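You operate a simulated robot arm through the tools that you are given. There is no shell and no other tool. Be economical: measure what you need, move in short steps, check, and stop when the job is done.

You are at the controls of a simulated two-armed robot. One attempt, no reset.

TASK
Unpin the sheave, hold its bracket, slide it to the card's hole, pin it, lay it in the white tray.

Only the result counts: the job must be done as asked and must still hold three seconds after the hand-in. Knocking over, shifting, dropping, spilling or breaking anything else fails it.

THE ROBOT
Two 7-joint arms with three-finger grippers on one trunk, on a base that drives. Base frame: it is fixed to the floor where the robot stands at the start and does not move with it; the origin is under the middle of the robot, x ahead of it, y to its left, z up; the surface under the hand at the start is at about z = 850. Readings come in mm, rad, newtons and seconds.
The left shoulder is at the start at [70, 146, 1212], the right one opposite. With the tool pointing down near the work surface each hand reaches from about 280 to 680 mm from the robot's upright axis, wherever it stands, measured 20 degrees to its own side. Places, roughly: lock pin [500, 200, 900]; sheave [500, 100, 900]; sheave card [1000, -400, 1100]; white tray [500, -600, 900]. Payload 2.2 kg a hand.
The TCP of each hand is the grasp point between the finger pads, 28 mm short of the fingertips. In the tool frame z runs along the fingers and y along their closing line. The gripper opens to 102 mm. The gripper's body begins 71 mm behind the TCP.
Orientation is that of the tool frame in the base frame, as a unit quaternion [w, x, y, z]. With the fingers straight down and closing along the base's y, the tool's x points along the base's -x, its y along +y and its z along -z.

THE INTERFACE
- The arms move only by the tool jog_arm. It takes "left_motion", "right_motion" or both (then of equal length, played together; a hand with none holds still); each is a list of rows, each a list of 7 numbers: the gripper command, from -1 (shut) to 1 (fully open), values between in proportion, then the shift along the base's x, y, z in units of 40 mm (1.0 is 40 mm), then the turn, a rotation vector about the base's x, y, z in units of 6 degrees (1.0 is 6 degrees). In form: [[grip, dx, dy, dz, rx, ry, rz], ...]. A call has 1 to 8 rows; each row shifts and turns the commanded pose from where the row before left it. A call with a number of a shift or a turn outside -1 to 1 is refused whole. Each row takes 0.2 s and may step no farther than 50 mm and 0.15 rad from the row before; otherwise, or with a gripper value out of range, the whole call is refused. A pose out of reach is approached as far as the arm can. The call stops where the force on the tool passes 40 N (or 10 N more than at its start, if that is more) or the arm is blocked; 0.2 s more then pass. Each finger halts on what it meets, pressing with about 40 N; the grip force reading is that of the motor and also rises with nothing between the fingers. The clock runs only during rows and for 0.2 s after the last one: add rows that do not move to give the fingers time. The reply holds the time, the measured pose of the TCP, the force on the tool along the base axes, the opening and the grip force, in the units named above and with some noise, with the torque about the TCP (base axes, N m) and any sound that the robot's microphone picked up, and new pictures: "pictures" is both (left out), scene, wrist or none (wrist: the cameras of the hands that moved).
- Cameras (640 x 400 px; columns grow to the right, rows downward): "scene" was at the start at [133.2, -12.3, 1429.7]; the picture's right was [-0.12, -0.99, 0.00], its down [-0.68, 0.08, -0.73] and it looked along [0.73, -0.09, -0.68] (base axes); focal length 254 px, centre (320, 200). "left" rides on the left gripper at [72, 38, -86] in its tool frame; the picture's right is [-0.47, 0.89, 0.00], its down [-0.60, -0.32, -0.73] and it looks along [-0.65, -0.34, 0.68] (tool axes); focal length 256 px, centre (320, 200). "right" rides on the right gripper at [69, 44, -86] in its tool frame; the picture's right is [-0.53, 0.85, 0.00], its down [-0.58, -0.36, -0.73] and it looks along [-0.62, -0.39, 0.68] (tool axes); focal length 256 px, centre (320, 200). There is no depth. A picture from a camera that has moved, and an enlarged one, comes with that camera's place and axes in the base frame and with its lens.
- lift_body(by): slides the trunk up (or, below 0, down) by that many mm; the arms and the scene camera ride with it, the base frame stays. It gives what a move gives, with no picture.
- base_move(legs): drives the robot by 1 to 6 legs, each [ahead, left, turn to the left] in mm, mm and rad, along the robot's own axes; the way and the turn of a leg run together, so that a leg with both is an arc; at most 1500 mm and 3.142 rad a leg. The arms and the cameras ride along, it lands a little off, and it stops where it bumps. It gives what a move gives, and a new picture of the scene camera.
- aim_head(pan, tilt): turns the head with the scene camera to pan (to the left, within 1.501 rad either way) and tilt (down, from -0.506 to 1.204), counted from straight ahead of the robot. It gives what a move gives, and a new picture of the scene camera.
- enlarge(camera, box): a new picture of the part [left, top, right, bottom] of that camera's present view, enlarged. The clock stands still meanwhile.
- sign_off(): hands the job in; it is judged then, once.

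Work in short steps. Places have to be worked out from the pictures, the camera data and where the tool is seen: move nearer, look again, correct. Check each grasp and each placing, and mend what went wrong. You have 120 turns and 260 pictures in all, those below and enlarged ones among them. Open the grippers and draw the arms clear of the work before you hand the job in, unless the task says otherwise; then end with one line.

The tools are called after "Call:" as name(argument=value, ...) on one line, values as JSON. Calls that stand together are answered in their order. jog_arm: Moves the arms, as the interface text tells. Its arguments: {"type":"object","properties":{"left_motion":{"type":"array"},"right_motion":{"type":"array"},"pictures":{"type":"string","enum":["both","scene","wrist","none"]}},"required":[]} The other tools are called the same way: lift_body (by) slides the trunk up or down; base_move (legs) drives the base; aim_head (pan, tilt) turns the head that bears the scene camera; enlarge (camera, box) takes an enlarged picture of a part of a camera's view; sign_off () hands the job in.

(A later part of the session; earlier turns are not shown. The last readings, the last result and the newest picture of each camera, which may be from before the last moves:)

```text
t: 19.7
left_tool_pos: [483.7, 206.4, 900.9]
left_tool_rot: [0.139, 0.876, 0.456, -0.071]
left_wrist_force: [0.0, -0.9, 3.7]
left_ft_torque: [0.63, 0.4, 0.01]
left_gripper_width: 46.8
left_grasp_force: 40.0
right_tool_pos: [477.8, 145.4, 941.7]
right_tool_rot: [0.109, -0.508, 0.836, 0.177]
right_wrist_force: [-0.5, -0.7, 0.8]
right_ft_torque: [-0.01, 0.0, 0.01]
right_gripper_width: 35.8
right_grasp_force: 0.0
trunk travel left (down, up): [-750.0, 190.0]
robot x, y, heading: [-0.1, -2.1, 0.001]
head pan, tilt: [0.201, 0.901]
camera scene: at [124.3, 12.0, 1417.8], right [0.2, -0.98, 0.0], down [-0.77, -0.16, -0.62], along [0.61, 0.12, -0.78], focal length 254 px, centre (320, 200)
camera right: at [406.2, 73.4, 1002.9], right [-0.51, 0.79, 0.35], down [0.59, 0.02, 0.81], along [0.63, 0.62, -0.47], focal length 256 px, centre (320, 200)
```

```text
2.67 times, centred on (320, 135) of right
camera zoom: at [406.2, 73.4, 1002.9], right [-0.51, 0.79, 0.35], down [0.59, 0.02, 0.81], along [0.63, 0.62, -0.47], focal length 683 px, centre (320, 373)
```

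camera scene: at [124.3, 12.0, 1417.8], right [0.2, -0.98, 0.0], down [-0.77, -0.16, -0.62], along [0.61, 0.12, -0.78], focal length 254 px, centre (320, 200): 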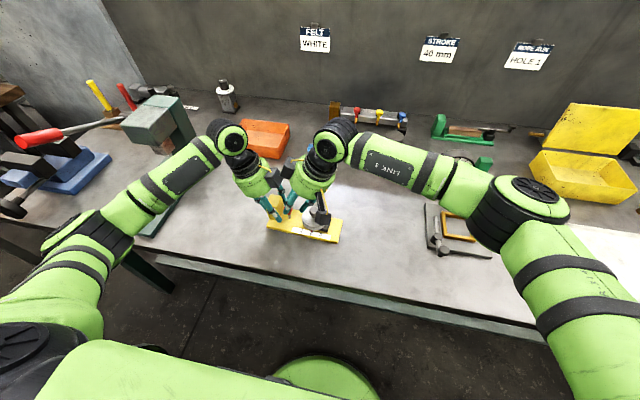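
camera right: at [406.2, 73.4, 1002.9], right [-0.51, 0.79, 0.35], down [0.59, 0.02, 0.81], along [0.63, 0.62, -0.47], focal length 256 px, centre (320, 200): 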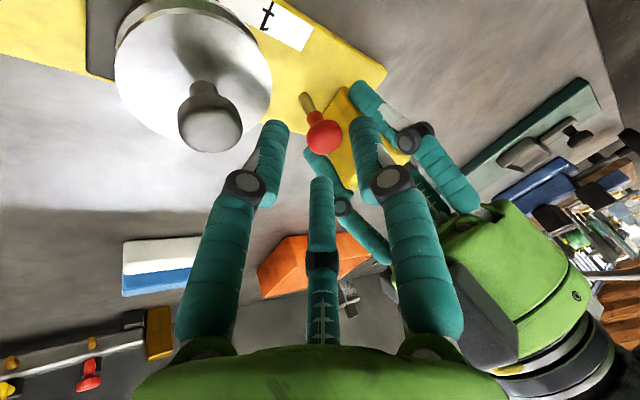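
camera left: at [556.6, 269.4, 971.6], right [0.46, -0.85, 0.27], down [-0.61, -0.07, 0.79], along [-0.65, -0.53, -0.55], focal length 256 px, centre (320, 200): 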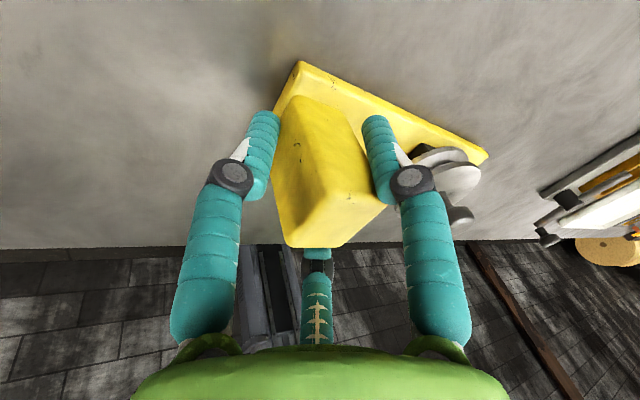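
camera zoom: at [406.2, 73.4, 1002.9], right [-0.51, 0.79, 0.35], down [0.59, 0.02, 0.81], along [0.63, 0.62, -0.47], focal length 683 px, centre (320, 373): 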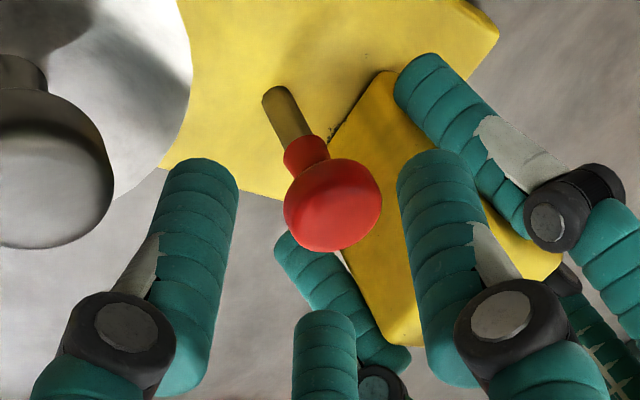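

The pin head is centred between the fingers. Advancing the last ~25 mm along the axis.

Call:
jog_arm(right_motion=[[-0.3, 0, 0.13, -0.3, 0, 0, 0], [-0.3, 0, 0.13, -0.3, 0, 0, 0]], pictures="wrist")

Call:
enlarge(camera="right", box=[200, 60, 440, 210])

```text
t: 20.3
left_tool_pos: [483.1, 206.1, 901.9]
left_tool_rot: [0.138, 0.877, 0.455, -0.072]
left_wrist_force: [0.1, -1.3, 3.9]
left_ft_torque: [0.34, 0.43, -0.06]
left_gripper_width: 46.9
left_grasp_force: 39.5
right_tool_pos: [477.5, 150.2, 929.5]
right_tool_rot: [0.11, -0.509, 0.835, 0.178]
right_wrist_force: [0.4, 1.2, -0.2]
right_ft_torque: [0.02, 0.02, 0.03]
right_gripper_width: 35.1
right_grasp_force: 0.0
right hand out of reach, approached as far as the arm can: row 2
trunk travel left (down, up): [-750.0, 190.0]
robot x, y, heading: [0.2, -0.3, 0.002]
head pan, tilt: [0.201, 0.901]
camera right: at [405.6, 78.4, 990.7], right [-0.51, 0.79, 0.35], down [0.59, 0.02, 0.81], along [0.63, 0.62, -0.47], focal length 256 px, centre (320, 200)
```

right: 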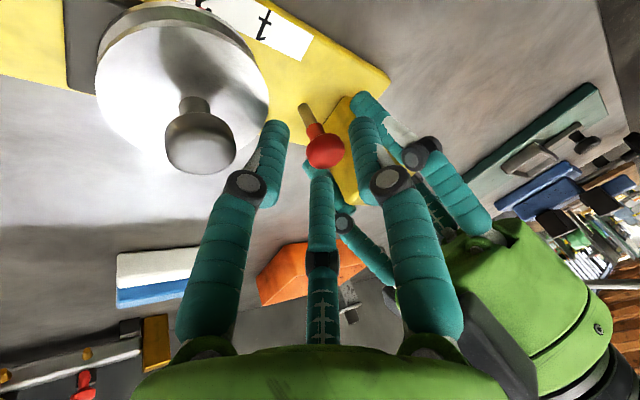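

```text
2.67 times, centred on (320, 135) of right
camera zoom: at [405.6, 78.4, 990.7], right [-0.51, 0.79, 0.35], down [0.59, 0.02, 0.81], along [0.63, 0.62, -0.47], focal length 683 px, centre (320, 373)
```

zoom: 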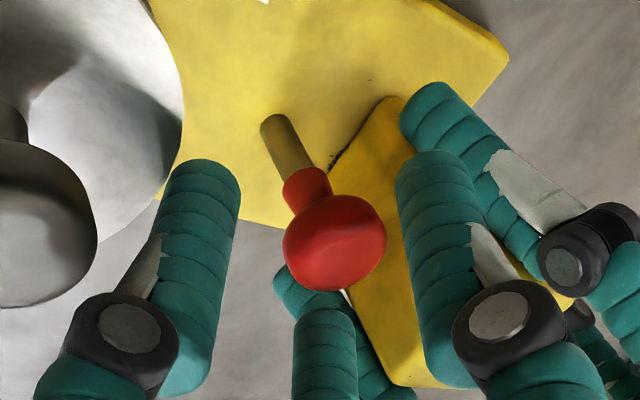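

Reach limit hit 13 mm short. I'll try with 6° less tilt while advancing.

Call:
jog_arm(right_motion=[[-0.3, 0, 0.0, 0.0, -1, 0, 0], [-0.3, 0, 0.1, -0.3, 0, 0, 0]], pictures="none")

```text
t: 20.9
left_tool_pos: [483.0, 210.3, 902.1]
left_tool_rot: [0.135, 0.873, 0.464, -0.07]
left_wrist_force: [-0.4, 3.7, 4.8]
left_ft_torque: [-0.47, 0.97, 0.03]
left_gripper_width: 46.9
left_grasp_force: 40.3
right_tool_pos: [479.7, 150.2, 929.5]
right_tool_rot: [0.086, -0.514, 0.843, 0.135]
right_wrist_force: [-3.3, -7.2, 5.9]
right_ft_torque: [0.81, -0.38, 0.02]
right_gripper_width: 35.8
right_grasp_force: 0.1
trunk travel left (down, up): [-750.0, 190.0]
robot x, y, heading: [-0.3, -1.1, -0.005]
head pan, tilt: [0.201, 0.901]
stopped in row 2 (right hand): the force on the tool passed its limit at 47 N (the readings are from after the stop); the commanded pose is now the measured one
```

The two hands' bodies touch. I'll back the right hand off along its axis and restore its tilt.

Call:
jog_arm(right_motion=[[-0.3, 0, -0.25, 0.5, 0, 0, 0], [-0.3, 0, -0.35, 0.8, 1, 0, 0], [-0.3, 0, -0.6, 0.8, 0, 0, 0], [-0.3, 0, -0.9, 0.3, 0, 0, 0]], pictures="both")

Call:
enlarge(camera="scene", box=[220, 100, 360, 250])

```text
t: 21.9
left_tool_pos: [483.5, 211.2, 902.6]
left_tool_rot: [0.135, 0.873, 0.463, -0.069]
left_wrist_force: [-3.4, -1.8, 12.4]
left_ft_torque: [0.69, 0.94, 0.06]
left_gripper_width: 46.7
left_grasp_force: 39.7
right_tool_pos: [477.4, 63.3, 1024.4]
right_tool_rot: [0.112, -0.508, 0.835, 0.178]
right_wrist_force: [0.3, 0.0, 0.5]
right_ft_torque: [-0.02, -0.03, -0.01]
right_gripper_width: 35.3
right_grasp_force: 0.1
trunk travel left (down, up): [-750.0, 190.0]
robot x, y, heading: [0.3, 2.1, -0.004]
head pan, tilt: [0.201, 0.901]
camera scene: at [122.6, 10.7, 1418.0], right [0.2, -0.98, 0.0], down [-0.77, -0.16, -0.62], along [0.61, 0.12, -0.78], focal length 254 px, centre (320, 200)
camera right: at [407.1, -8.2, 1085.5], right [-0.51, 0.79, 0.35], down [0.58, 0.01, 0.81], along [0.63, 0.62, -0.47], focal length 256 px, centre (320, 200)
```

scene: 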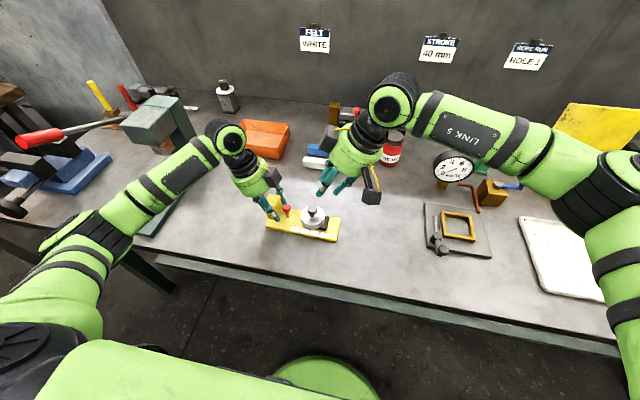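
right: 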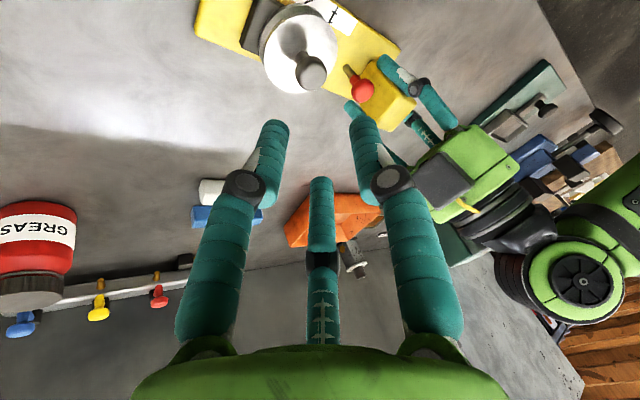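

```text
2.67 times, centred on (290, 175) of scene
camera zoom: at [122.6, 10.7, 1418.0], right [0.2, -0.98, 0.0], down [-0.77, -0.16, -0.62], along [0.61, 0.12, -0.78], focal length 677 px, centre (400, 267)
```

zoom: 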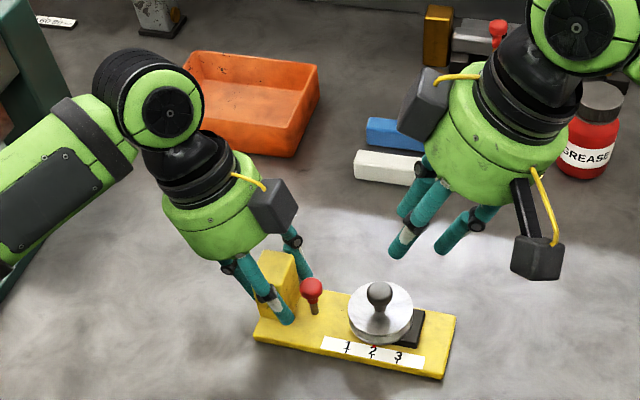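

Each hand carries a box on its wrist, and they face each other. New plan: left hand takes the pin (nothing lies to its left), right hand takes the sheave knob, which pins the bracket down. First release the block, back off along the axis, and roll the left hand +60° so its finger gap faces the block.

Call:
jog_arm(left_motion=[[0.3, 0, 0, 0, 0, 0, 0], [0.3, 0, 0, 0, 0, 0, 0], [0.3, 0, 0.2, 0.7, 0, 0, 0], [0.3, 0, 0.2, 0.7, 0, 0, 0], [0.3, 0, 0.2, 0.7, 0, 0.31, 0.94], [0.0, 0, 0, 0, 0, 0.31, 0.94], [0.0, 0, 0, 0, 0, 0.31, 0.94], [0.0, 0, 0, 0, 0, 0.31, 0.94]], pictures="none")

Call:
jog_arm(left_motion=[[-0.3, 0, 0, 0, 0, 0.31, 0.94], [-0.3, 0, 0, 0, 0, 0.31, 0.94], [-0.3, 0, 0, 0, 0, 0.31, 0.94], [-0.3, 0, 0, 0, 0, 0.31, 0.94], [-0.3, 0, 0, 0, 0, 0.31, 0.94], [-0.3, 0, 0, 0, 0, 0.31, 0.94], [-0.3, 0, 0, 0, 0.5, 0, 0], [-0.3, 0, 0, 0, 0, 0, 0]], pictures="both")

```text
t: 23.7
left_tool_pos: [484.4, 236.0, 983.4]
left_tool_rot: [0.116, 0.759, 0.633, -0.101]
left_wrist_force: [-0.4, -1.7, -0.1]
left_ft_torque: [0.0, 0.01, 0.0]
left_gripper_width: 50.9
left_grasp_force: 0.2
right_tool_pos: [479.8, 65.5, 1024.3]
right_tool_rot: [0.111, -0.509, 0.835, 0.179]
right_wrist_force: [-0.1, -0.5, 0.0]
right_ft_torque: [0.05, 0.02, 0.01]
right_gripper_width: 35.5
right_grasp_force: 0.0
trunk travel left (down, up): [-750.0, 190.0]
robot x, y, heading: [-0.6, 1.0, -0.001]
head pan, tilt: [0.201, 0.901]
```

```text
t: 25.5
left_tool_pos: [483.9, 235.3, 984.4]
left_tool_rot: [0.064, 0.531, 0.838, -0.111]
left_wrist_force: [-0.3, 0.1, -0.7]
left_ft_torque: [0.01, 0.02, 0.0]
left_gripper_width: 35.8
left_grasp_force: 0.1
right_tool_pos: [480.9, 65.6, 1022.9]
right_tool_rot: [0.111, -0.508, 0.835, 0.179]
right_wrist_force: [0.3, -0.1, 0.1]
right_ft_torque: [0.03, -0.01, 0.02]
right_gripper_width: 35.7
right_grasp_force: 0.0
trunk travel left (down, up): [-750.0, 190.0]
robot x, y, heading: [-0.9, 1.9, -0.004]
head pan, tilt: [0.201, 0.901]
camera scene: at [124.8, 12.5, 1417.7], right [0.2, -0.98, 0.0], down [-0.77, -0.16, -0.62], along [0.61, 0.12, -0.78], focal length 254 px, centre (320, 200)
camera left: at [488.7, 336.5, 1045.6], right [1.0, -0.04, 0.0], down [-0.02, -0.47, 0.88], along [-0.04, -0.88, -0.47], focal length 256 px, centre (320, 200)
```

scene: 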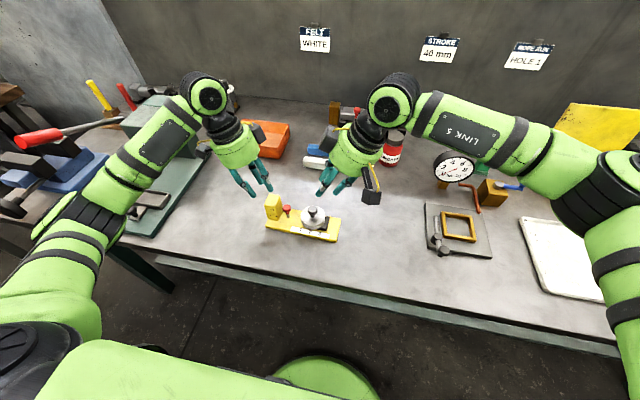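
left: 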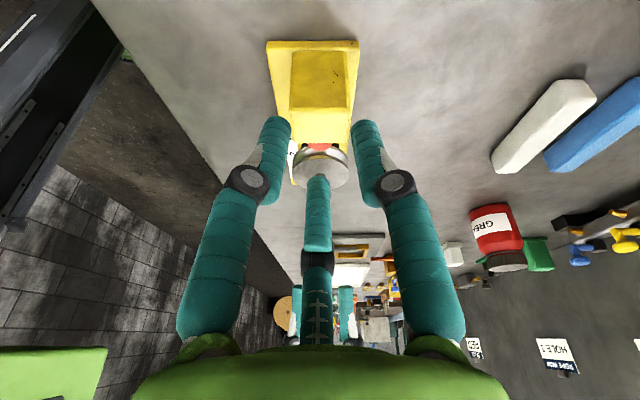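

Now roll the right hand -45° about its axis so its box turns away, and look at the knob.

Call:
jog_arm(right_motion=[[-0.2, 0, 0, 0, 0, 0.4, -0.9], [-0.2, 0, 0, 0, 0, 0.4, -0.9], [-0.2, 0, 0, 0, 0, 0.4, -0.9], [-0.2, 0, 0, 0, 0, 0.4, -0.9], [-0.2, 0, 0, 0, 0, 0.4, -0.9], [-0.2, 0, 0, 0, 0, 0.4, -0.9], [-0.2, 0, 0, -0.3, 0, 0.4, -0.9], [-0.2, 0, 0, -0.3, 0, 0, 0]], pictures="both")

Call:
enlarge(camera="scene", box=[240, 170, 352, 250])

```text
t: 27.3
left_tool_pos: [484.4, 236.5, 983.6]
left_tool_rot: [0.064, 0.531, 0.837, -0.112]
left_wrist_force: [0.4, 0.4, 0.0]
left_ft_torque: [0.01, -0.03, 0.02]
left_gripper_width: 35.7
left_grasp_force: 0.1
right_tool_pos: [480.7, 68.3, 998.8]
right_tool_rot: [0.041, -0.18, 0.961, 0.204]
right_wrist_force: [-0.6, 0.1, -0.5]
right_ft_torque: [0.02, -0.01, -0.01]
right_gripper_width: 40.6
right_grasp_force: 0.1
trunk travel left (down, up): [-750.0, 190.0]
robot x, y, heading: [0.1, 0.8, -0.001]
head pan, tilt: [0.201, 0.901]
camera scene: at [125.0, 12.3, 1417.7], right [0.2, -0.98, 0.0], down [-0.77, -0.16, -0.62], along [0.61, 0.12, -0.78], focal length 254 px, centre (320, 200)
camera right: at [398.7, 48.6, 1083.7], right [0.19, 0.9, 0.4], down [0.66, -0.42, 0.62], along [0.72, 0.15, -0.68], focal length 256 px, centre (320, 200)
```

scene: 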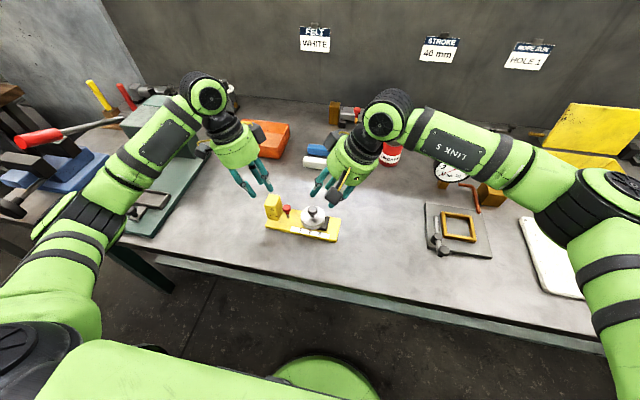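
right: 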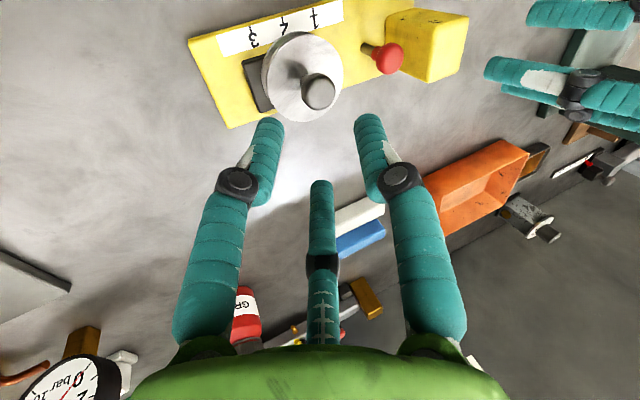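

```text
5.00 times, centred on (296, 210) of scene
camera zoom: at [125.0, 12.3, 1417.7], right [0.2, -0.98, 0.0], down [-0.77, -0.16, -0.62], along [0.61, 0.12, -0.78], focal length 1269 px, centre (440, 150)
```

zoom: 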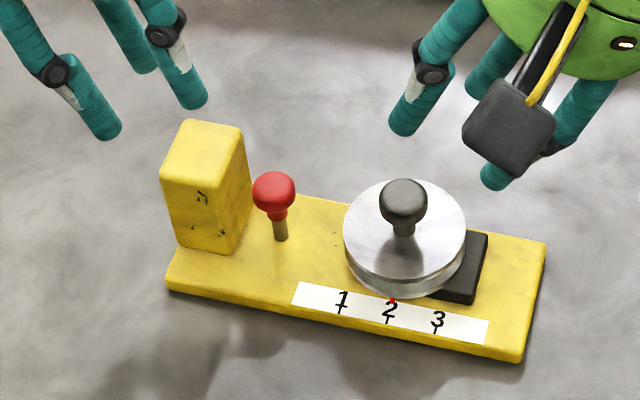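

Knob ≈ (478,103,916). Advance the right hand 50 mm along its axis and re-look.

Call:
jog_arm(right_motion=[[-0.2, -0.03, 0.25, -0.57, 0, 0, 0], [-0.2, -0.03, 0.25, -0.57, 0, 0, 0]], pictures="wrist")

Call:
enlarge(camera="scene", box=[240, 170, 352, 250])

```text
t: 27.9
left_tool_pos: [484.1, 236.4, 984.1]
left_tool_rot: [0.064, 0.532, 0.837, -0.113]
left_wrist_force: [0.3, -0.1, -0.3]
left_ft_torque: [0.01, -0.01, 0.02]
left_gripper_width: 35.9
left_grasp_force: 0.1
right_tool_pos: [478.2, 88.5, 954.1]
right_tool_rot: [0.041, -0.181, 0.962, 0.203]
right_wrist_force: [-0.2, -0.5, -0.2]
right_ft_torque: [-0.02, 0.0, -0.01]
right_gripper_width: 40.8
right_grasp_force: 0.0
trunk travel left (down, up): [-750.0, 190.0]
robot x, y, heading: [0.7, 2.8, -0.001]
head pan, tilt: [0.201, 0.901]
camera right: at [396.3, 68.0, 1038.7], right [0.19, 0.9, 0.4], down [0.66, -0.42, 0.62], along [0.72, 0.15, -0.68], focal length 256 px, centre (320, 200)
```

right: 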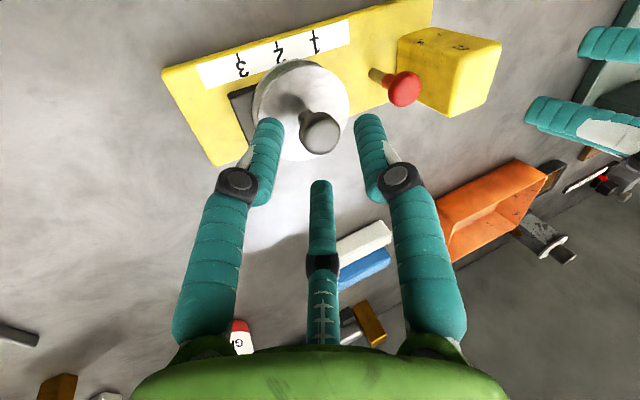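

```text
5.00 times, centred on (296, 210) of scene
camera zoom: at [125.2, 12.9, 1417.7], right [0.2, -0.98, 0.0], down [-0.77, -0.16, -0.62], along [0.61, 0.12, -0.78], focal length 1269 px, centre (440, 150)
```

zoom: 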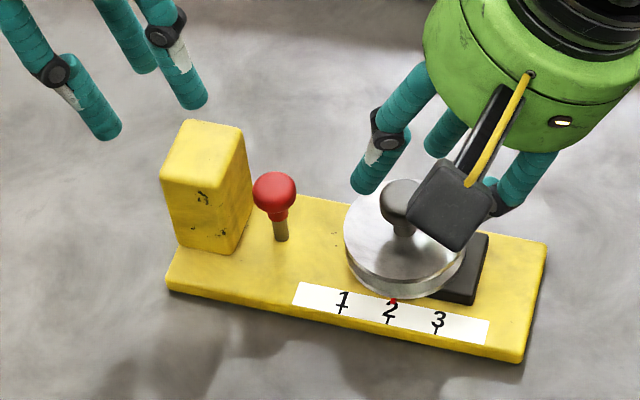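

The knob is exactly on the tool axis, ~44 mm ahead. Advance 32 mm and close.

Call:
jog_arm(right_motion=[[-0.2, 0, 0.16, -0.36, 0, 0, 0], [-0.2, 0, 0.16, -0.36, 0, 0, 0]], pictures="wrist")

```text
t: 28.5
left_tool_pos: [482.1, 233.4, 986.7]
left_tool_rot: [0.065, 0.532, 0.837, -0.11]
left_wrist_force: [-0.1, -0.1, -0.8]
left_ft_torque: [0.01, -0.02, -0.03]
left_gripper_width: 35.8
left_grasp_force: 0.1
right_tool_pos: [475.7, 99.3, 928.9]
right_tool_rot: [0.046, -0.18, 0.961, 0.207]
right_wrist_force: [-0.1, -5.5, 15.6]
right_ft_torque: [-0.39, 0.23, 0.3]
right_gripper_width: 41.3
right_grasp_force: 0.0
trunk travel left (down, up): [-750.0, 190.0]
robot x, y, heading: [-1.0, -2.0, -0.001]
head pan, tilt: [0.201, 0.901]
camera right: at [394.0, 79.2, 1012.0], right [0.19, 0.89, 0.41], down [0.66, -0.42, 0.62], along [0.73, 0.15, -0.67], focal length 256 px, centre (320, 200)
```

right: 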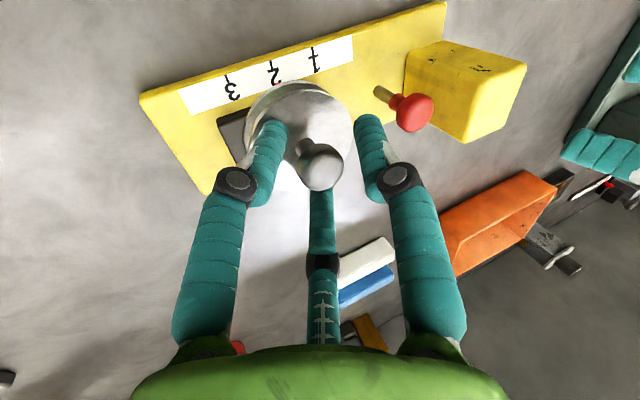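

A fingertip rests on the wheel (15 N). Raise 6 mm and close on the knob.

Call:
jog_arm(right_motion=[[-0.2, 0, 0, 0.17, 0, 0, 0], [-0.4, 0, 0, 0, 0, 0, 0], [-0.6, 0, 0, 0, 0, 0, 0], [-1, 0, 0, 0, 0, 0, 0], [-1, 0, 0, 0, 0, 0, 0]], pictures="wrist")

```text
t: 29.7
left_tool_pos: [483.4, 235.8, 983.4]
left_tool_rot: [0.065, 0.531, 0.837, -0.112]
left_wrist_force: [-0.3, -0.2, -0.8]
left_ft_torque: [0.0, 0.0, 0.01]
left_gripper_width: 35.7
left_grasp_force: 0.1
right_tool_pos: [477.4, 100.5, 930.7]
right_tool_rot: [0.041, -0.18, 0.962, 0.203]
right_wrist_force: [0.0, -1.3, -5.0]
right_ft_torque: [-0.05, -0.06, 0.06]
right_gripper_width: 24.6
right_grasp_force: 39.6
trunk travel left (down, up): [-750.0, 190.0]
robot x, y, heading: [1.5, 0.1, -0.001]
head pan, tilt: [0.201, 0.901]
camera right: at [395.8, 81.0, 1015.0], right [0.19, 0.9, 0.4], down [0.67, -0.42, 0.62], along [0.72, 0.15, -0.68], focal length 256 px, centre (320, 200)
```

right: 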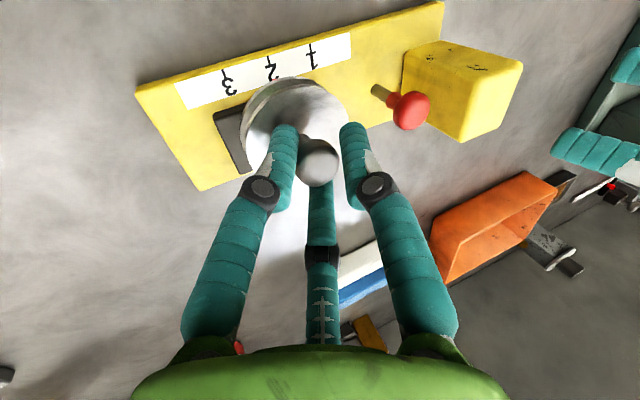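

Knob gripped (24.6 mm). Pin from the right camera: (477,171). Now the left hand: to pre-approach, then down along its axis 45 mm.

Call:
jog_arm(left_motion=[[-0.3, -0.07, -0.58, 0, 0, 0, 0], [-0.3, -0.07, -0.58, 0, 0, 0, 0], [-0.3, 0, -0.15, -0.54, 0, 0, 0], [-0.3, 0, -0.15, -0.54, 0, 0, 0]], pictures="both")

Call:
enlarge(camera="right", box=[240, 20, 500, 200])

Call:
enlarge(camera="scene", box=[240, 160, 352, 250])

```text
t: 30.7
left_tool_pos: [478.6, 177.6, 941.7]
left_tool_rot: [0.065, 0.531, 0.837, -0.112]
left_wrist_force: [-0.4, -0.9, -0.7]
left_ft_torque: [-0.01, -0.02, -0.03]
left_gripper_width: 35.8
left_grasp_force: 0.0
right_tool_pos: [477.0, 102.2, 932.2]
right_tool_rot: [0.041, -0.18, 0.961, 0.204]
right_wrist_force: [0.1, 1.1, -5.8]
right_ft_torque: [-0.1, -0.05, 0.0]
right_gripper_width: 24.5
right_grasp_force: 40.2
trunk travel left (down, up): [-750.0, 190.0]
robot x, y, heading: [1.8, -1.7, 0.003]
head pan, tilt: [0.201, 0.901]
camera scene: at [125.9, 12.4, 1417.6], right [0.2, -0.98, 0.0], down [-0.77, -0.16, -0.62], along [0.61, 0.12, -0.78], focal length 254 px, centre (320, 200)
camera left: at [483.3, 278.3, 1003.0], right [1.0, -0.04, 0.0], down [-0.02, -0.47, 0.88], along [-0.04, -0.88, -0.47], focal length 256 px, centre (320, 200)
```

scene: 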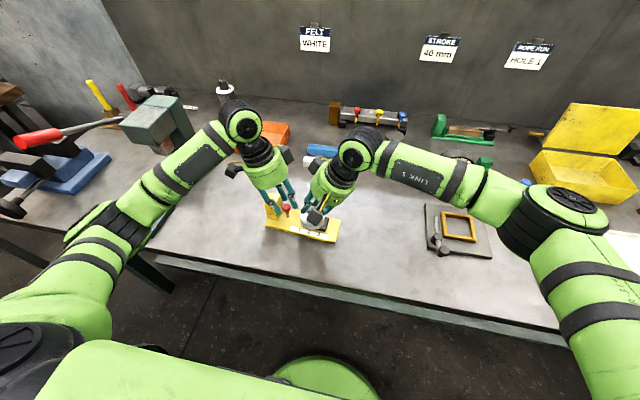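
left: 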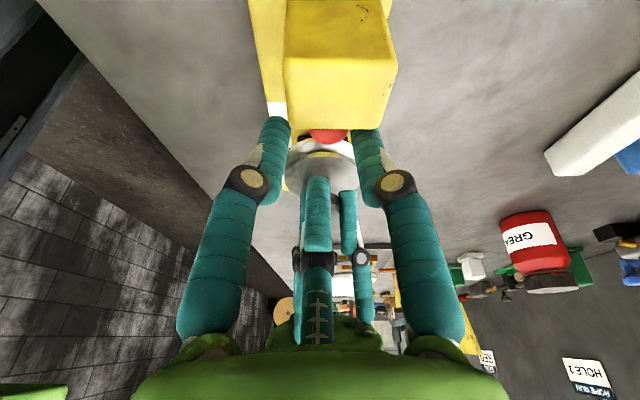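

```text
2.22 times, centred on (370, 110) of right
camera zoom: at [396.3, 81.2, 1015.5], right [0.19, 0.9, 0.4], down [0.67, -0.42, 0.62], along [0.72, 0.15, -0.68], focal length 569 px, centre (209, 400)
```

zoom: 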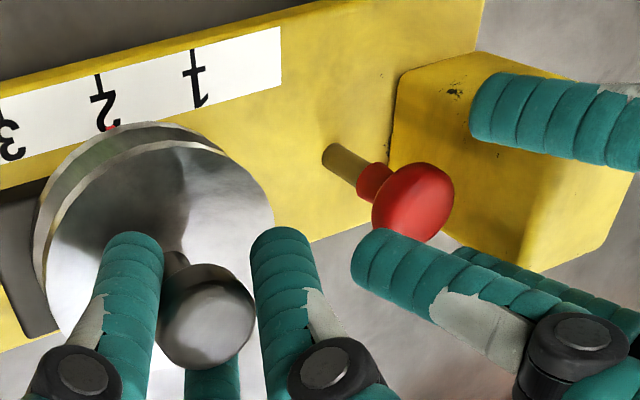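

```text
4.44 times, centred on (296, 205) of scene
camera zoom: at [125.9, 12.4, 1417.6], right [0.2, -0.98, 0.0], down [-0.77, -0.16, -0.62], along [0.61, 0.12, -0.78], focal length 1128 px, centre (427, 178)
```

zoom: 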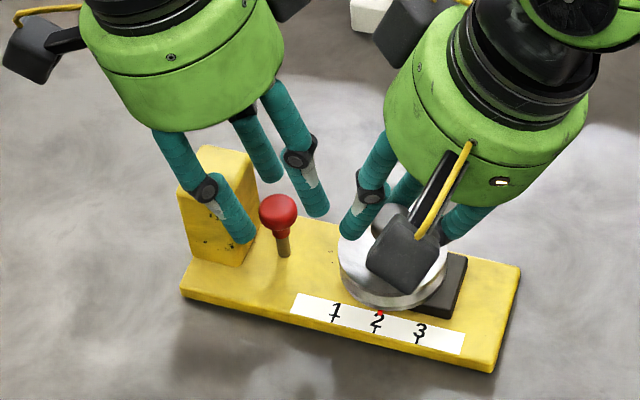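

Clear and aligned. Advance the last 27 mm with the left hand.

Call:
jog_arm(left_motion=[[-0.3, 0.03, -0.09, -0.33, 0, 0, 0], [-0.3, 0.03, -0.08, -0.33, 0, 0, 0]], pictures="none")

Call:
enlarge(camera="right", box=[240, 20, 500, 200])

```text
t: 31.3
left_tool_pos: [481.6, 170.7, 915.5]
left_tool_rot: [0.065, 0.532, 0.837, -0.113]
left_wrist_force: [-0.2, 0.3, 0.3]
left_ft_torque: [-0.02, 0.0, 0.01]
left_gripper_width: 35.4
left_grasp_force: 0.1
right_tool_pos: [477.2, 100.3, 931.5]
right_tool_rot: [0.041, -0.181, 0.961, 0.204]
right_wrist_force: [0.1, -0.8, -5.4]
right_ft_torque: [0.01, -0.11, -0.04]
right_gripper_width: 24.3
right_grasp_force: 40.0
trunk travel left (down, up): [-750.0, 190.0]
robot x, y, heading: [-3.4, -1.1, -0.007]
head pan, tilt: [0.201, 0.901]
```

```text
2.22 times, centred on (370, 110) of right
camera zoom: at [396.1, 81.3, 1015.6], right [0.19, 0.9, 0.4], down [0.66, -0.42, 0.62], along [0.72, 0.15, -0.68], focal length 569 px, centre (209, 400)
```

zoom: 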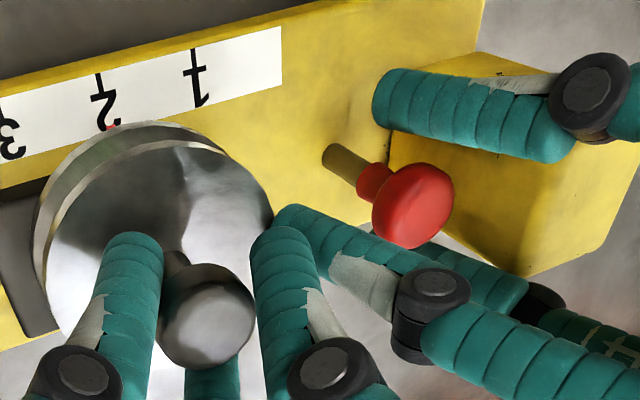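

The fingers surround the pin's head without contact. Closing.

Call:
jog_arm(left_motion=[[-0.5, 0, 0, 0, 0, 0, 0], [-0.7, 0, 0, 0, 0, 0, 0], [-1, 0, 0, 0, 0, 0, 0], [-1, 0, 0, 0, 0, 0, 0]], pictures="none")

Call:
enlarge(camera="right", box=[240, 20, 500, 200])

```text
t: 32.3
left_tool_pos: [480.9, 170.8, 914.9]
left_tool_rot: [0.066, 0.53, 0.838, -0.111]
left_wrist_force: [5.5, 5.2, 1.4]
left_ft_torque: [0.17, -0.19, 0.15]
left_gripper_width: 24.6
left_grasp_force: 40.1
right_tool_pos: [477.7, 100.8, 931.1]
right_tool_rot: [0.041, -0.18, 0.962, 0.204]
right_wrist_force: [-4.8, -5.1, -1.5]
right_ft_torque: [0.06, 0.01, 0.07]
right_gripper_width: 23.9
right_grasp_force: 40.6
trunk travel left (down, up): [-750.0, 190.0]
robot x, y, heading: [1.0, 1.4, -0.005]
head pan, tilt: [0.201, 0.901]
```

```text
2.22 times, centred on (370, 110) of right
camera zoom: at [395.9, 81.1, 1015.5], right [0.19, 0.9, 0.4], down [0.67, -0.42, 0.62], along [0.72, 0.15, -0.68], focal length 569 px, centre (209, 400)
```

zoom: 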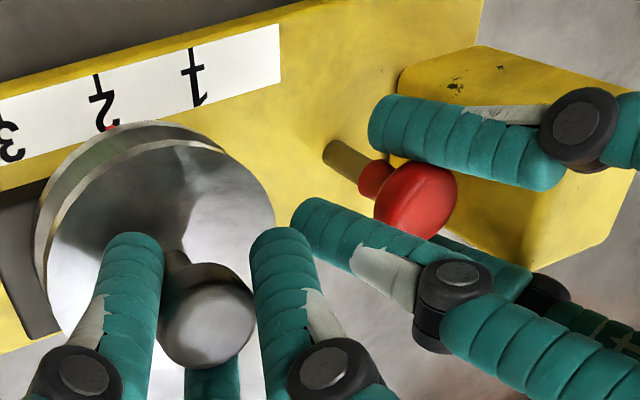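

Pin head gripped (24.6 mm). Pull straight up in small steps, watching forces.

Call:
jog_arm(left_motion=[[-1, 0.03, 0.03, 0.15, 0, 0, 0], [-1, 0, 0, 0.2, 0, 0, 0], [-1, 0, 0, 0.2, 0, 0, 0], [-1, 0, 0, 0, 0, 0, 0]], pictures="none")

Call:
enlarge(camera="right", box=[240, 20, 500, 200])

```text
t: 33.3
left_tool_pos: [481.5, 173.3, 933.7]
left_tool_rot: [0.062, 0.532, 0.837, -0.112]
left_wrist_force: [1.8, 2.3, -26.1]
left_ft_torque: [0.81, -0.04, 0.02]
left_gripper_width: 24.9
left_grasp_force: 39.8
right_tool_pos: [478.7, 102.7, 934.6]
right_tool_rot: [0.044, -0.18, 0.961, 0.207]
right_wrist_force: [-1.1, -3.5, 18.7]
right_ft_torque: [0.69, -0.02, 0.03]
right_gripper_width: 22.8
right_grasp_force: 40.0
trunk travel left (down, up): [-750.0, 190.0]
robot x, y, heading: [1.5, -1.8, 0.006]
head pan, tilt: [0.201, 0.901]
```

```text
2.22 times, centred on (370, 110) of right
camera zoom: at [397.2, 82.1, 1017.8], right [0.19, 0.89, 0.41], down [0.66, -0.42, 0.62], along [0.73, 0.15, -0.67], focal length 569 px, centre (209, 400)
```

zoom: 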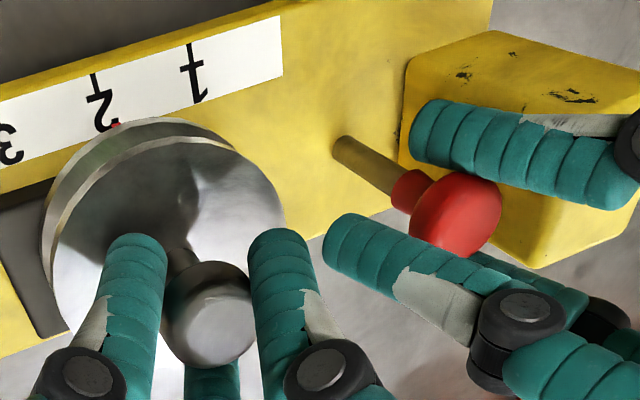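

The pin has risen (more shaft visible) with 26 N load. Check the scene to see whether the bracket is lifting.

Call:
enlarge(camera="scene", box=[240, 160, 352, 250])

```text
4.44 times, centred on (296, 205) of scene
camera zoom: at [125.8, 12.5, 1417.6], right [0.2, -0.98, 0.0], down [-0.77, -0.16, -0.62], along [0.61, 0.12, -0.78], focal length 1128 px, centre (427, 178)
```

zoom: 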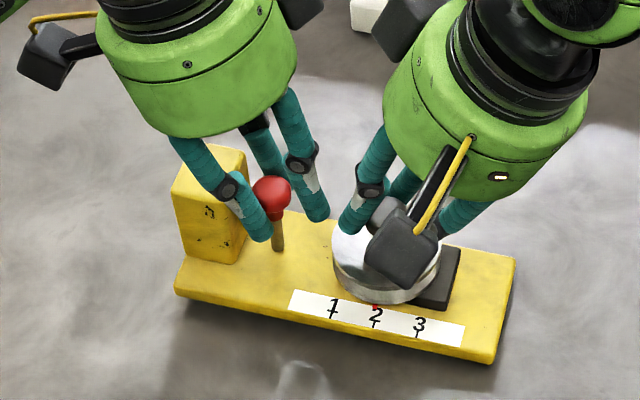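

The bracket lifted slightly with the pin. I press the right hand down to seat it while the left keeps pulling a little.

Call:
jog_arm(left_motion=[[-1, 0, 0, 0.1, 0, 0, 0], [-1, 0, 0, 0.1, 0, 0, 0], [-1, 0, 0, 0.1, 0, 0, 0], [-1, 0, 0, 0, 0, 0, 0]], right_motion=[[-1, 0, 0, -0.08, 0, 0, 0], [-1, 0, 0, -0.08, 0, 0, 0], [-1, 0, 0, -0.08, 0, 0, 0], [-1, 0, 0, 0, 0, 0, 0]], pictures="none")

Call:
enlarge(camera="scene", box=[240, 160, 352, 250])

Call:
enlarge(camera="right", box=[240, 20, 500, 200])

```text
t: 33.9
left_tool_pos: [480.6, 172.2, 943.5]
left_tool_rot: [0.063, 0.532, 0.837, -0.113]
left_wrist_force: [-1.0, 0.2, -0.3]
left_ft_torque: [-0.44, 0.04, -0.11]
left_gripper_width: 23.7
left_grasp_force: 40.0
right_tool_pos: [478.8, 102.9, 932.9]
right_tool_rot: [0.046, -0.179, 0.961, 0.207]
right_wrist_force: [-3.3, -3.0, 3.8]
right_ft_torque: [-0.83, -0.09, -0.2]
right_gripper_width: 22.7
right_grasp_force: 39.8
trunk travel left (down, up): [-750.0, 190.0]
robot x, y, heading: [-0.0, 2.5, 0.001]
head pan, tilt: [0.201, 0.901]
stopped in row 3 (right hand): the force on the tool passed its limit at 42 N (the readings are from after the stop); the commanded pose is now the measured one
```

```text
4.44 times, centred on (296, 205) of scene
camera zoom: at [123.3, 12.4, 1417.9], right [0.2, -0.98, 0.0], down [-0.77, -0.16, -0.62], along [0.61, 0.12, -0.78], focal length 1128 px, centre (427, 178)
```

zoom: 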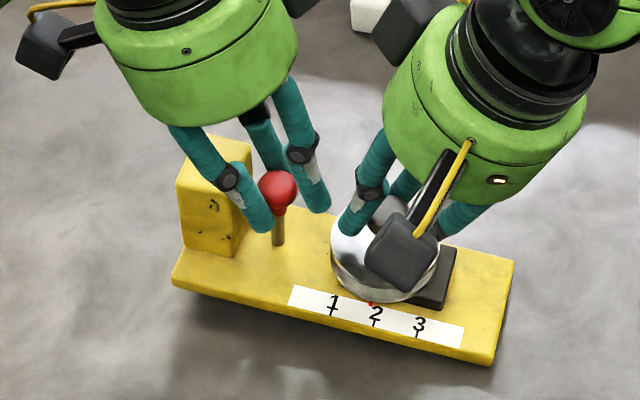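

```text
2.22 times, centred on (370, 110) of right
camera zoom: at [395.9, 82.2, 1015.6], right [0.19, 0.89, 0.41], down [0.66, -0.42, 0.62], along [0.73, 0.15, -0.67], focal length 569 px, centre (209, 400)
```

zoom: 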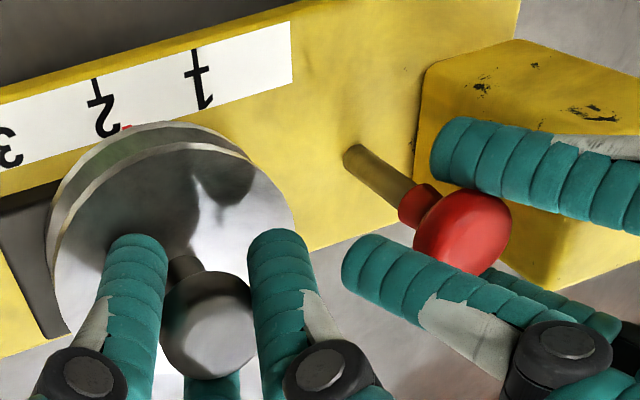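

The sheave's marker has shifted a little from 2, so it's unlocked; the pin appears to be at the end of its travel and the bracket's left end is slightly lifted. Lower the left hand to set the bracket down.

Call:
jog_arm(left_motion=[[-1, 0, 0, -0.1, 0, 0, 0], [-1, 0, 0, -0.1, 0, 0, 0], [-1, 0, 0, 0, 0, 0, 0]], pictures="none")

Call:
enlarge(camera="scene", box=[240, 160, 352, 250])

Call:
enlarge(camera="right", box=[240, 20, 500, 200])

```text
t: 34.7
left_tool_pos: [481.5, 172.7, 935.5]
left_tool_rot: [0.063, 0.53, 0.838, -0.111]
left_wrist_force: [3.1, 5.3, 6.0]
left_ft_torque: [-0.21, -0.13, 0.35]
left_gripper_width: 22.3
left_grasp_force: 39.9
right_tool_pos: [478.8, 102.5, 930.5]
right_tool_rot: [0.045, -0.181, 0.96, 0.207]
right_wrist_force: [-1.2, -2.1, -4.7]
right_ft_torque: [-0.8, 0.14, -0.13]
right_gripper_width: 22.5
right_grasp_force: 39.6
trunk travel left (down, up): [-750.0, 190.0]
robot x, y, heading: [1.6, -1.5, 0.001]
head pan, tilt: [0.201, 0.901]
```

```text
4.44 times, centred on (296, 205) of scene
camera zoom: at [124.8, 12.7, 1417.6], right [0.2, -0.98, 0.0], down [-0.77, -0.16, -0.62], along [0.61, 0.12, -0.78], focal length 1128 px, centre (427, 178)
```

zoom: 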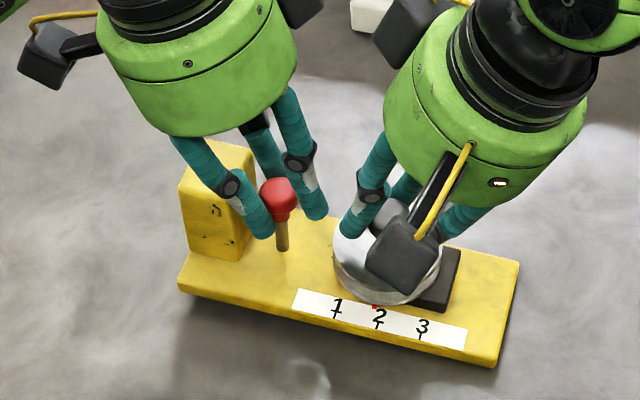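

```text
2.22 times, centred on (370, 110) of right
camera zoom: at [396.7, 82.0, 1013.4], right [0.19, 0.89, 0.41], down [0.66, -0.42, 0.62], along [0.73, 0.15, -0.67], focal length 569 px, centre (209, 400)
```

zoom: 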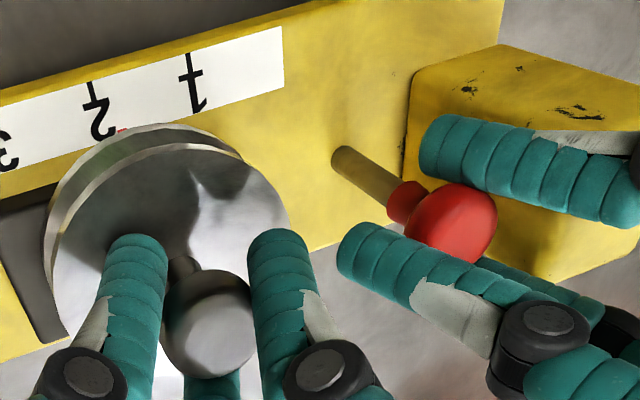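

Bracket is down and the pin stays partly out. I'll open the left fingers and see whether the pin stays up by itself.

Call:
jog_arm(left_motion=[[-0.35, 0, 0, 0, 0, 0, 0], [-0.35, 0, 0, 0, 0, 0, 0], [-0.35, 0, 0, 0, 0, 0, 0]], pictures="none")

Call:
enlarge(camera="scene", box=[240, 160, 352, 250])

Call:
enlarge(camera="right", box=[240, 20, 500, 200])

```text
t: 35.5
left_tool_pos: [480.5, 171.8, 932.6]
left_tool_rot: [0.062, 0.532, 0.837, -0.113]
left_wrist_force: [-0.4, -4.5, -0.5]
left_ft_torque: [0.03, 0.06, 0.09]
left_gripper_width: 31.6
left_grasp_force: 0.0
right_tool_pos: [480.5, 104.4, 931.0]
right_tool_rot: [0.047, -0.18, 0.96, 0.208]
right_wrist_force: [0.4, 4.4, -7.1]
right_ft_torque: [-0.33, -0.03, -0.16]
right_gripper_width: 22.6
right_grasp_force: 40.7
trunk travel left (down, up): [-750.0, 190.0]
robot x, y, heading: [-0.8, 1.4, 0.003]
head pan, tilt: [0.201, 0.901]
```

```text
4.44 times, centred on (296, 205) of scene
camera zoom: at [125.9, 12.4, 1417.6], right [0.2, -0.98, 0.0], down [-0.77, -0.16, -0.62], along [0.61, 0.12, -0.78], focal length 1128 px, centre (427, 178)
```

zoom: 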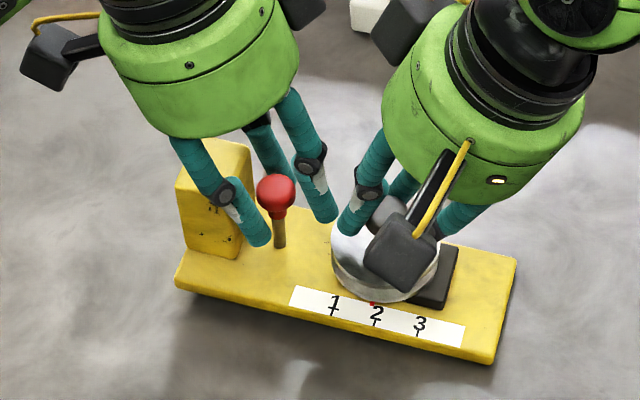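

```text
2.22 times, centred on (370, 110) of right
camera zoom: at [397.8, 82.7, 1014.4], right [0.19, 0.89, 0.41], down [0.66, -0.43, 0.62], along [0.73, 0.16, -0.67], focal length 569 px, centre (209, 400)
```

zoom: 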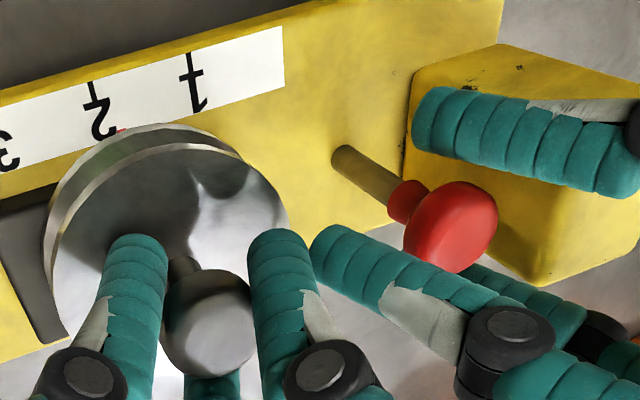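

The pin stays up by itself. Now withdraw the left hand along its axis and roll it another +60°, so it can take the block with the box turned away.

Call:
jog_arm(left_motion=[[-0.3, 0, 0.07, 0.4, 0, 0, 0], [-0.3, 0, 0.2, 0.7, 0, 0, 0], [0.0, 0, 0.4, 0.6, 0, 0.25, 0.96], [0.3, 0, 0.4, 0, 0, 0.25, 0.96], [0.3, 0, 0.3, 0, 0, 0.25, 0.96], [0.3, 0, 0, 0, 0, 0.25, 0.96], [0.3, 0, 0, 0, 0, 0.25, 0.96], [0.3, 0, 0, 0, 0, 0.25, 0.96]], pictures="none")

Call:
jog_arm(left_motion=[[0.3, 0, 0, 0, 0, 0.25, 0.96], [0.3, 0, 0, 0, 0, 0.25, 0.96], [0.3, 0, 0, 0, 0, 0.25, 0.96], [0.3, 0, 0, 0, 0, 0.25, 0.96], [0.3, 0, 0, 0, 0, 0, 0]], pictures="both")

Call:
enlarge(camera="scene", box=[240, 160, 352, 250])

```text
t: 37.3
left_tool_pos: [482.7, 227.8, 1002.1]
left_tool_rot: [0.028, 0.248, 0.959, -0.13]
left_wrist_force: [-0.1, 0.2, 0.4]
left_ft_torque: [-0.01, -0.01, -0.01]
left_gripper_width: 66.1
left_grasp_force: 0.0
right_tool_pos: [478.9, 104.5, 930.3]
right_tool_rot: [0.045, -0.179, 0.96, 0.208]
right_wrist_force: [0.7, 0.2, -7.5]
right_ft_torque: [-0.28, -0.02, -0.02]
right_gripper_width: 22.4
right_grasp_force: 39.6
trunk travel left (down, up): [-750.0, 190.0]
robot x, y, heading: [1.7, -0.5, 0.003]
head pan, tilt: [0.201, 0.901]
```

```text
t: 38.5
left_tool_pos: [481.4, 227.2, 1001.0]
left_tool_rot: [0.002, 0.044, 0.99, -0.134]
left_wrist_force: [0.8, -0.3, 0.4]
left_ft_torque: [0.01, -0.01, -0.03]
left_gripper_width: 66.4
left_grasp_force: 0.0
right_tool_pos: [479.4, 103.3, 930.3]
right_tool_rot: [0.046, -0.18, 0.96, 0.208]
right_wrist_force: [-0.6, -0.3, -6.2]
right_ft_torque: [-0.29, -0.02, -0.01]
right_gripper_width: 22.7
right_grasp_force: 39.5
trunk travel left (down, up): [-750.0, 190.0]
robot x, y, heading: [3.1, 2.8, 0.003]
head pan, tilt: [0.201, 0.901]
camera scene: at [125.8, 12.6, 1417.6], right [0.2, -0.98, 0.0], down [-0.77, -0.16, -0.62], along [0.61, 0.12, -0.78], focal length 254 px, centre (320, 200)
camera left: at [413.8, 292.4, 1072.9], right [0.54, 0.81, -0.23], down [0.58, -0.16, 0.8], along [0.61, -0.56, -0.56], focal length 256 px, centre (320, 200)
```

scene: 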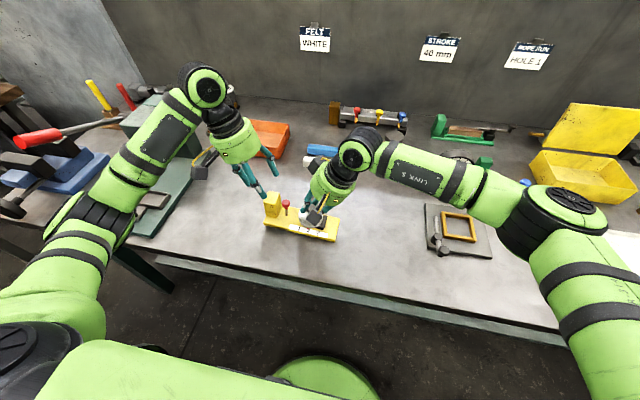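
left: 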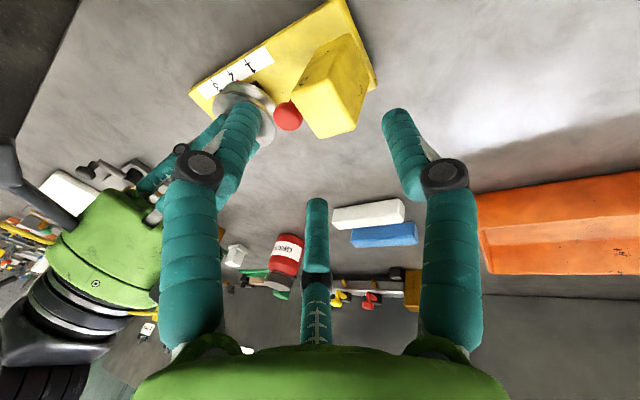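

```text
4.44 times, centred on (296, 205) of scene
camera zoom: at [125.8, 12.6, 1417.6], right [0.2, -0.98, 0.0], down [-0.77, -0.16, -0.62], along [0.61, 0.12, -0.78], focal length 1128 px, centre (427, 178)
```

zoom: 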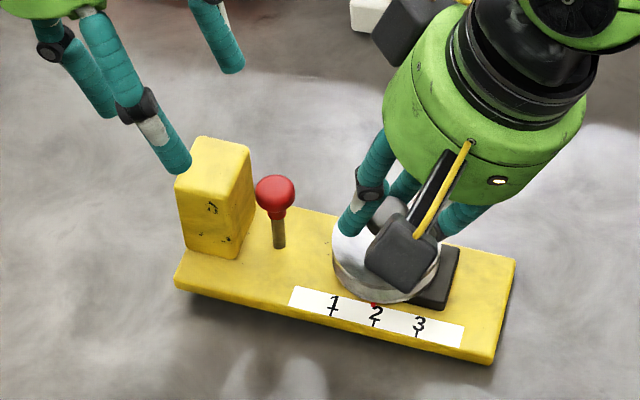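

The bracket hangs slightly from the right hand (7 N ≈ its weight). Lower the right hand a few mm to set it on the table.

Call:
jog_arm(right_motion=[[-1, 0, 0, -0.08, 0, 0, 0], [-1, 0, 0, 0, 0, 0, 0]], pictures="none")

```text
t: 39.1
left_tool_pos: [480.7, 227.7, 1002.8]
left_tool_rot: [0.004, 0.045, 0.99, -0.134]
left_wrist_force: [0.3, -0.1, 0.4]
left_ft_torque: [0.0, -0.01, -0.02]
left_gripper_width: 66.5
left_grasp_force: 0.0
right_tool_pos: [480.4, 103.2, 929.8]
right_tool_rot: [0.048, -0.181, 0.96, 0.208]
right_wrist_force: [2.1, 0.1, 4.8]
right_ft_torque: [-1.09, 0.2, -0.03]
right_gripper_width: 22.6
right_grasp_force: 40.0
trunk travel left (down, up): [-750.0, 190.0]
robot x, y, heading: [-5.8, -0.1, 0.002]
head pan, tilt: [0.201, 0.901]
```

Enlarge the left view for the block position.

Call:
enlarge(camera="left", box=[180, 0, 400, 140])

```text
2.86 times, centred on (290, 70) of left
camera zoom: at [412.9, 292.5, 1073.6], right [0.54, 0.81, -0.23], down [0.58, -0.16, 0.8], along [0.61, -0.57, -0.56], focal length 731 px, centre (406, 571)
```

zoom: 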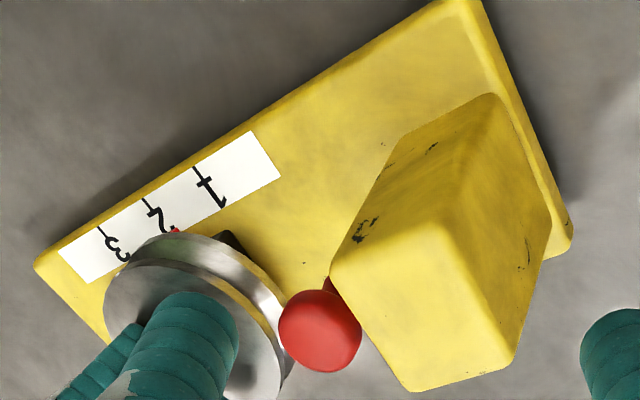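

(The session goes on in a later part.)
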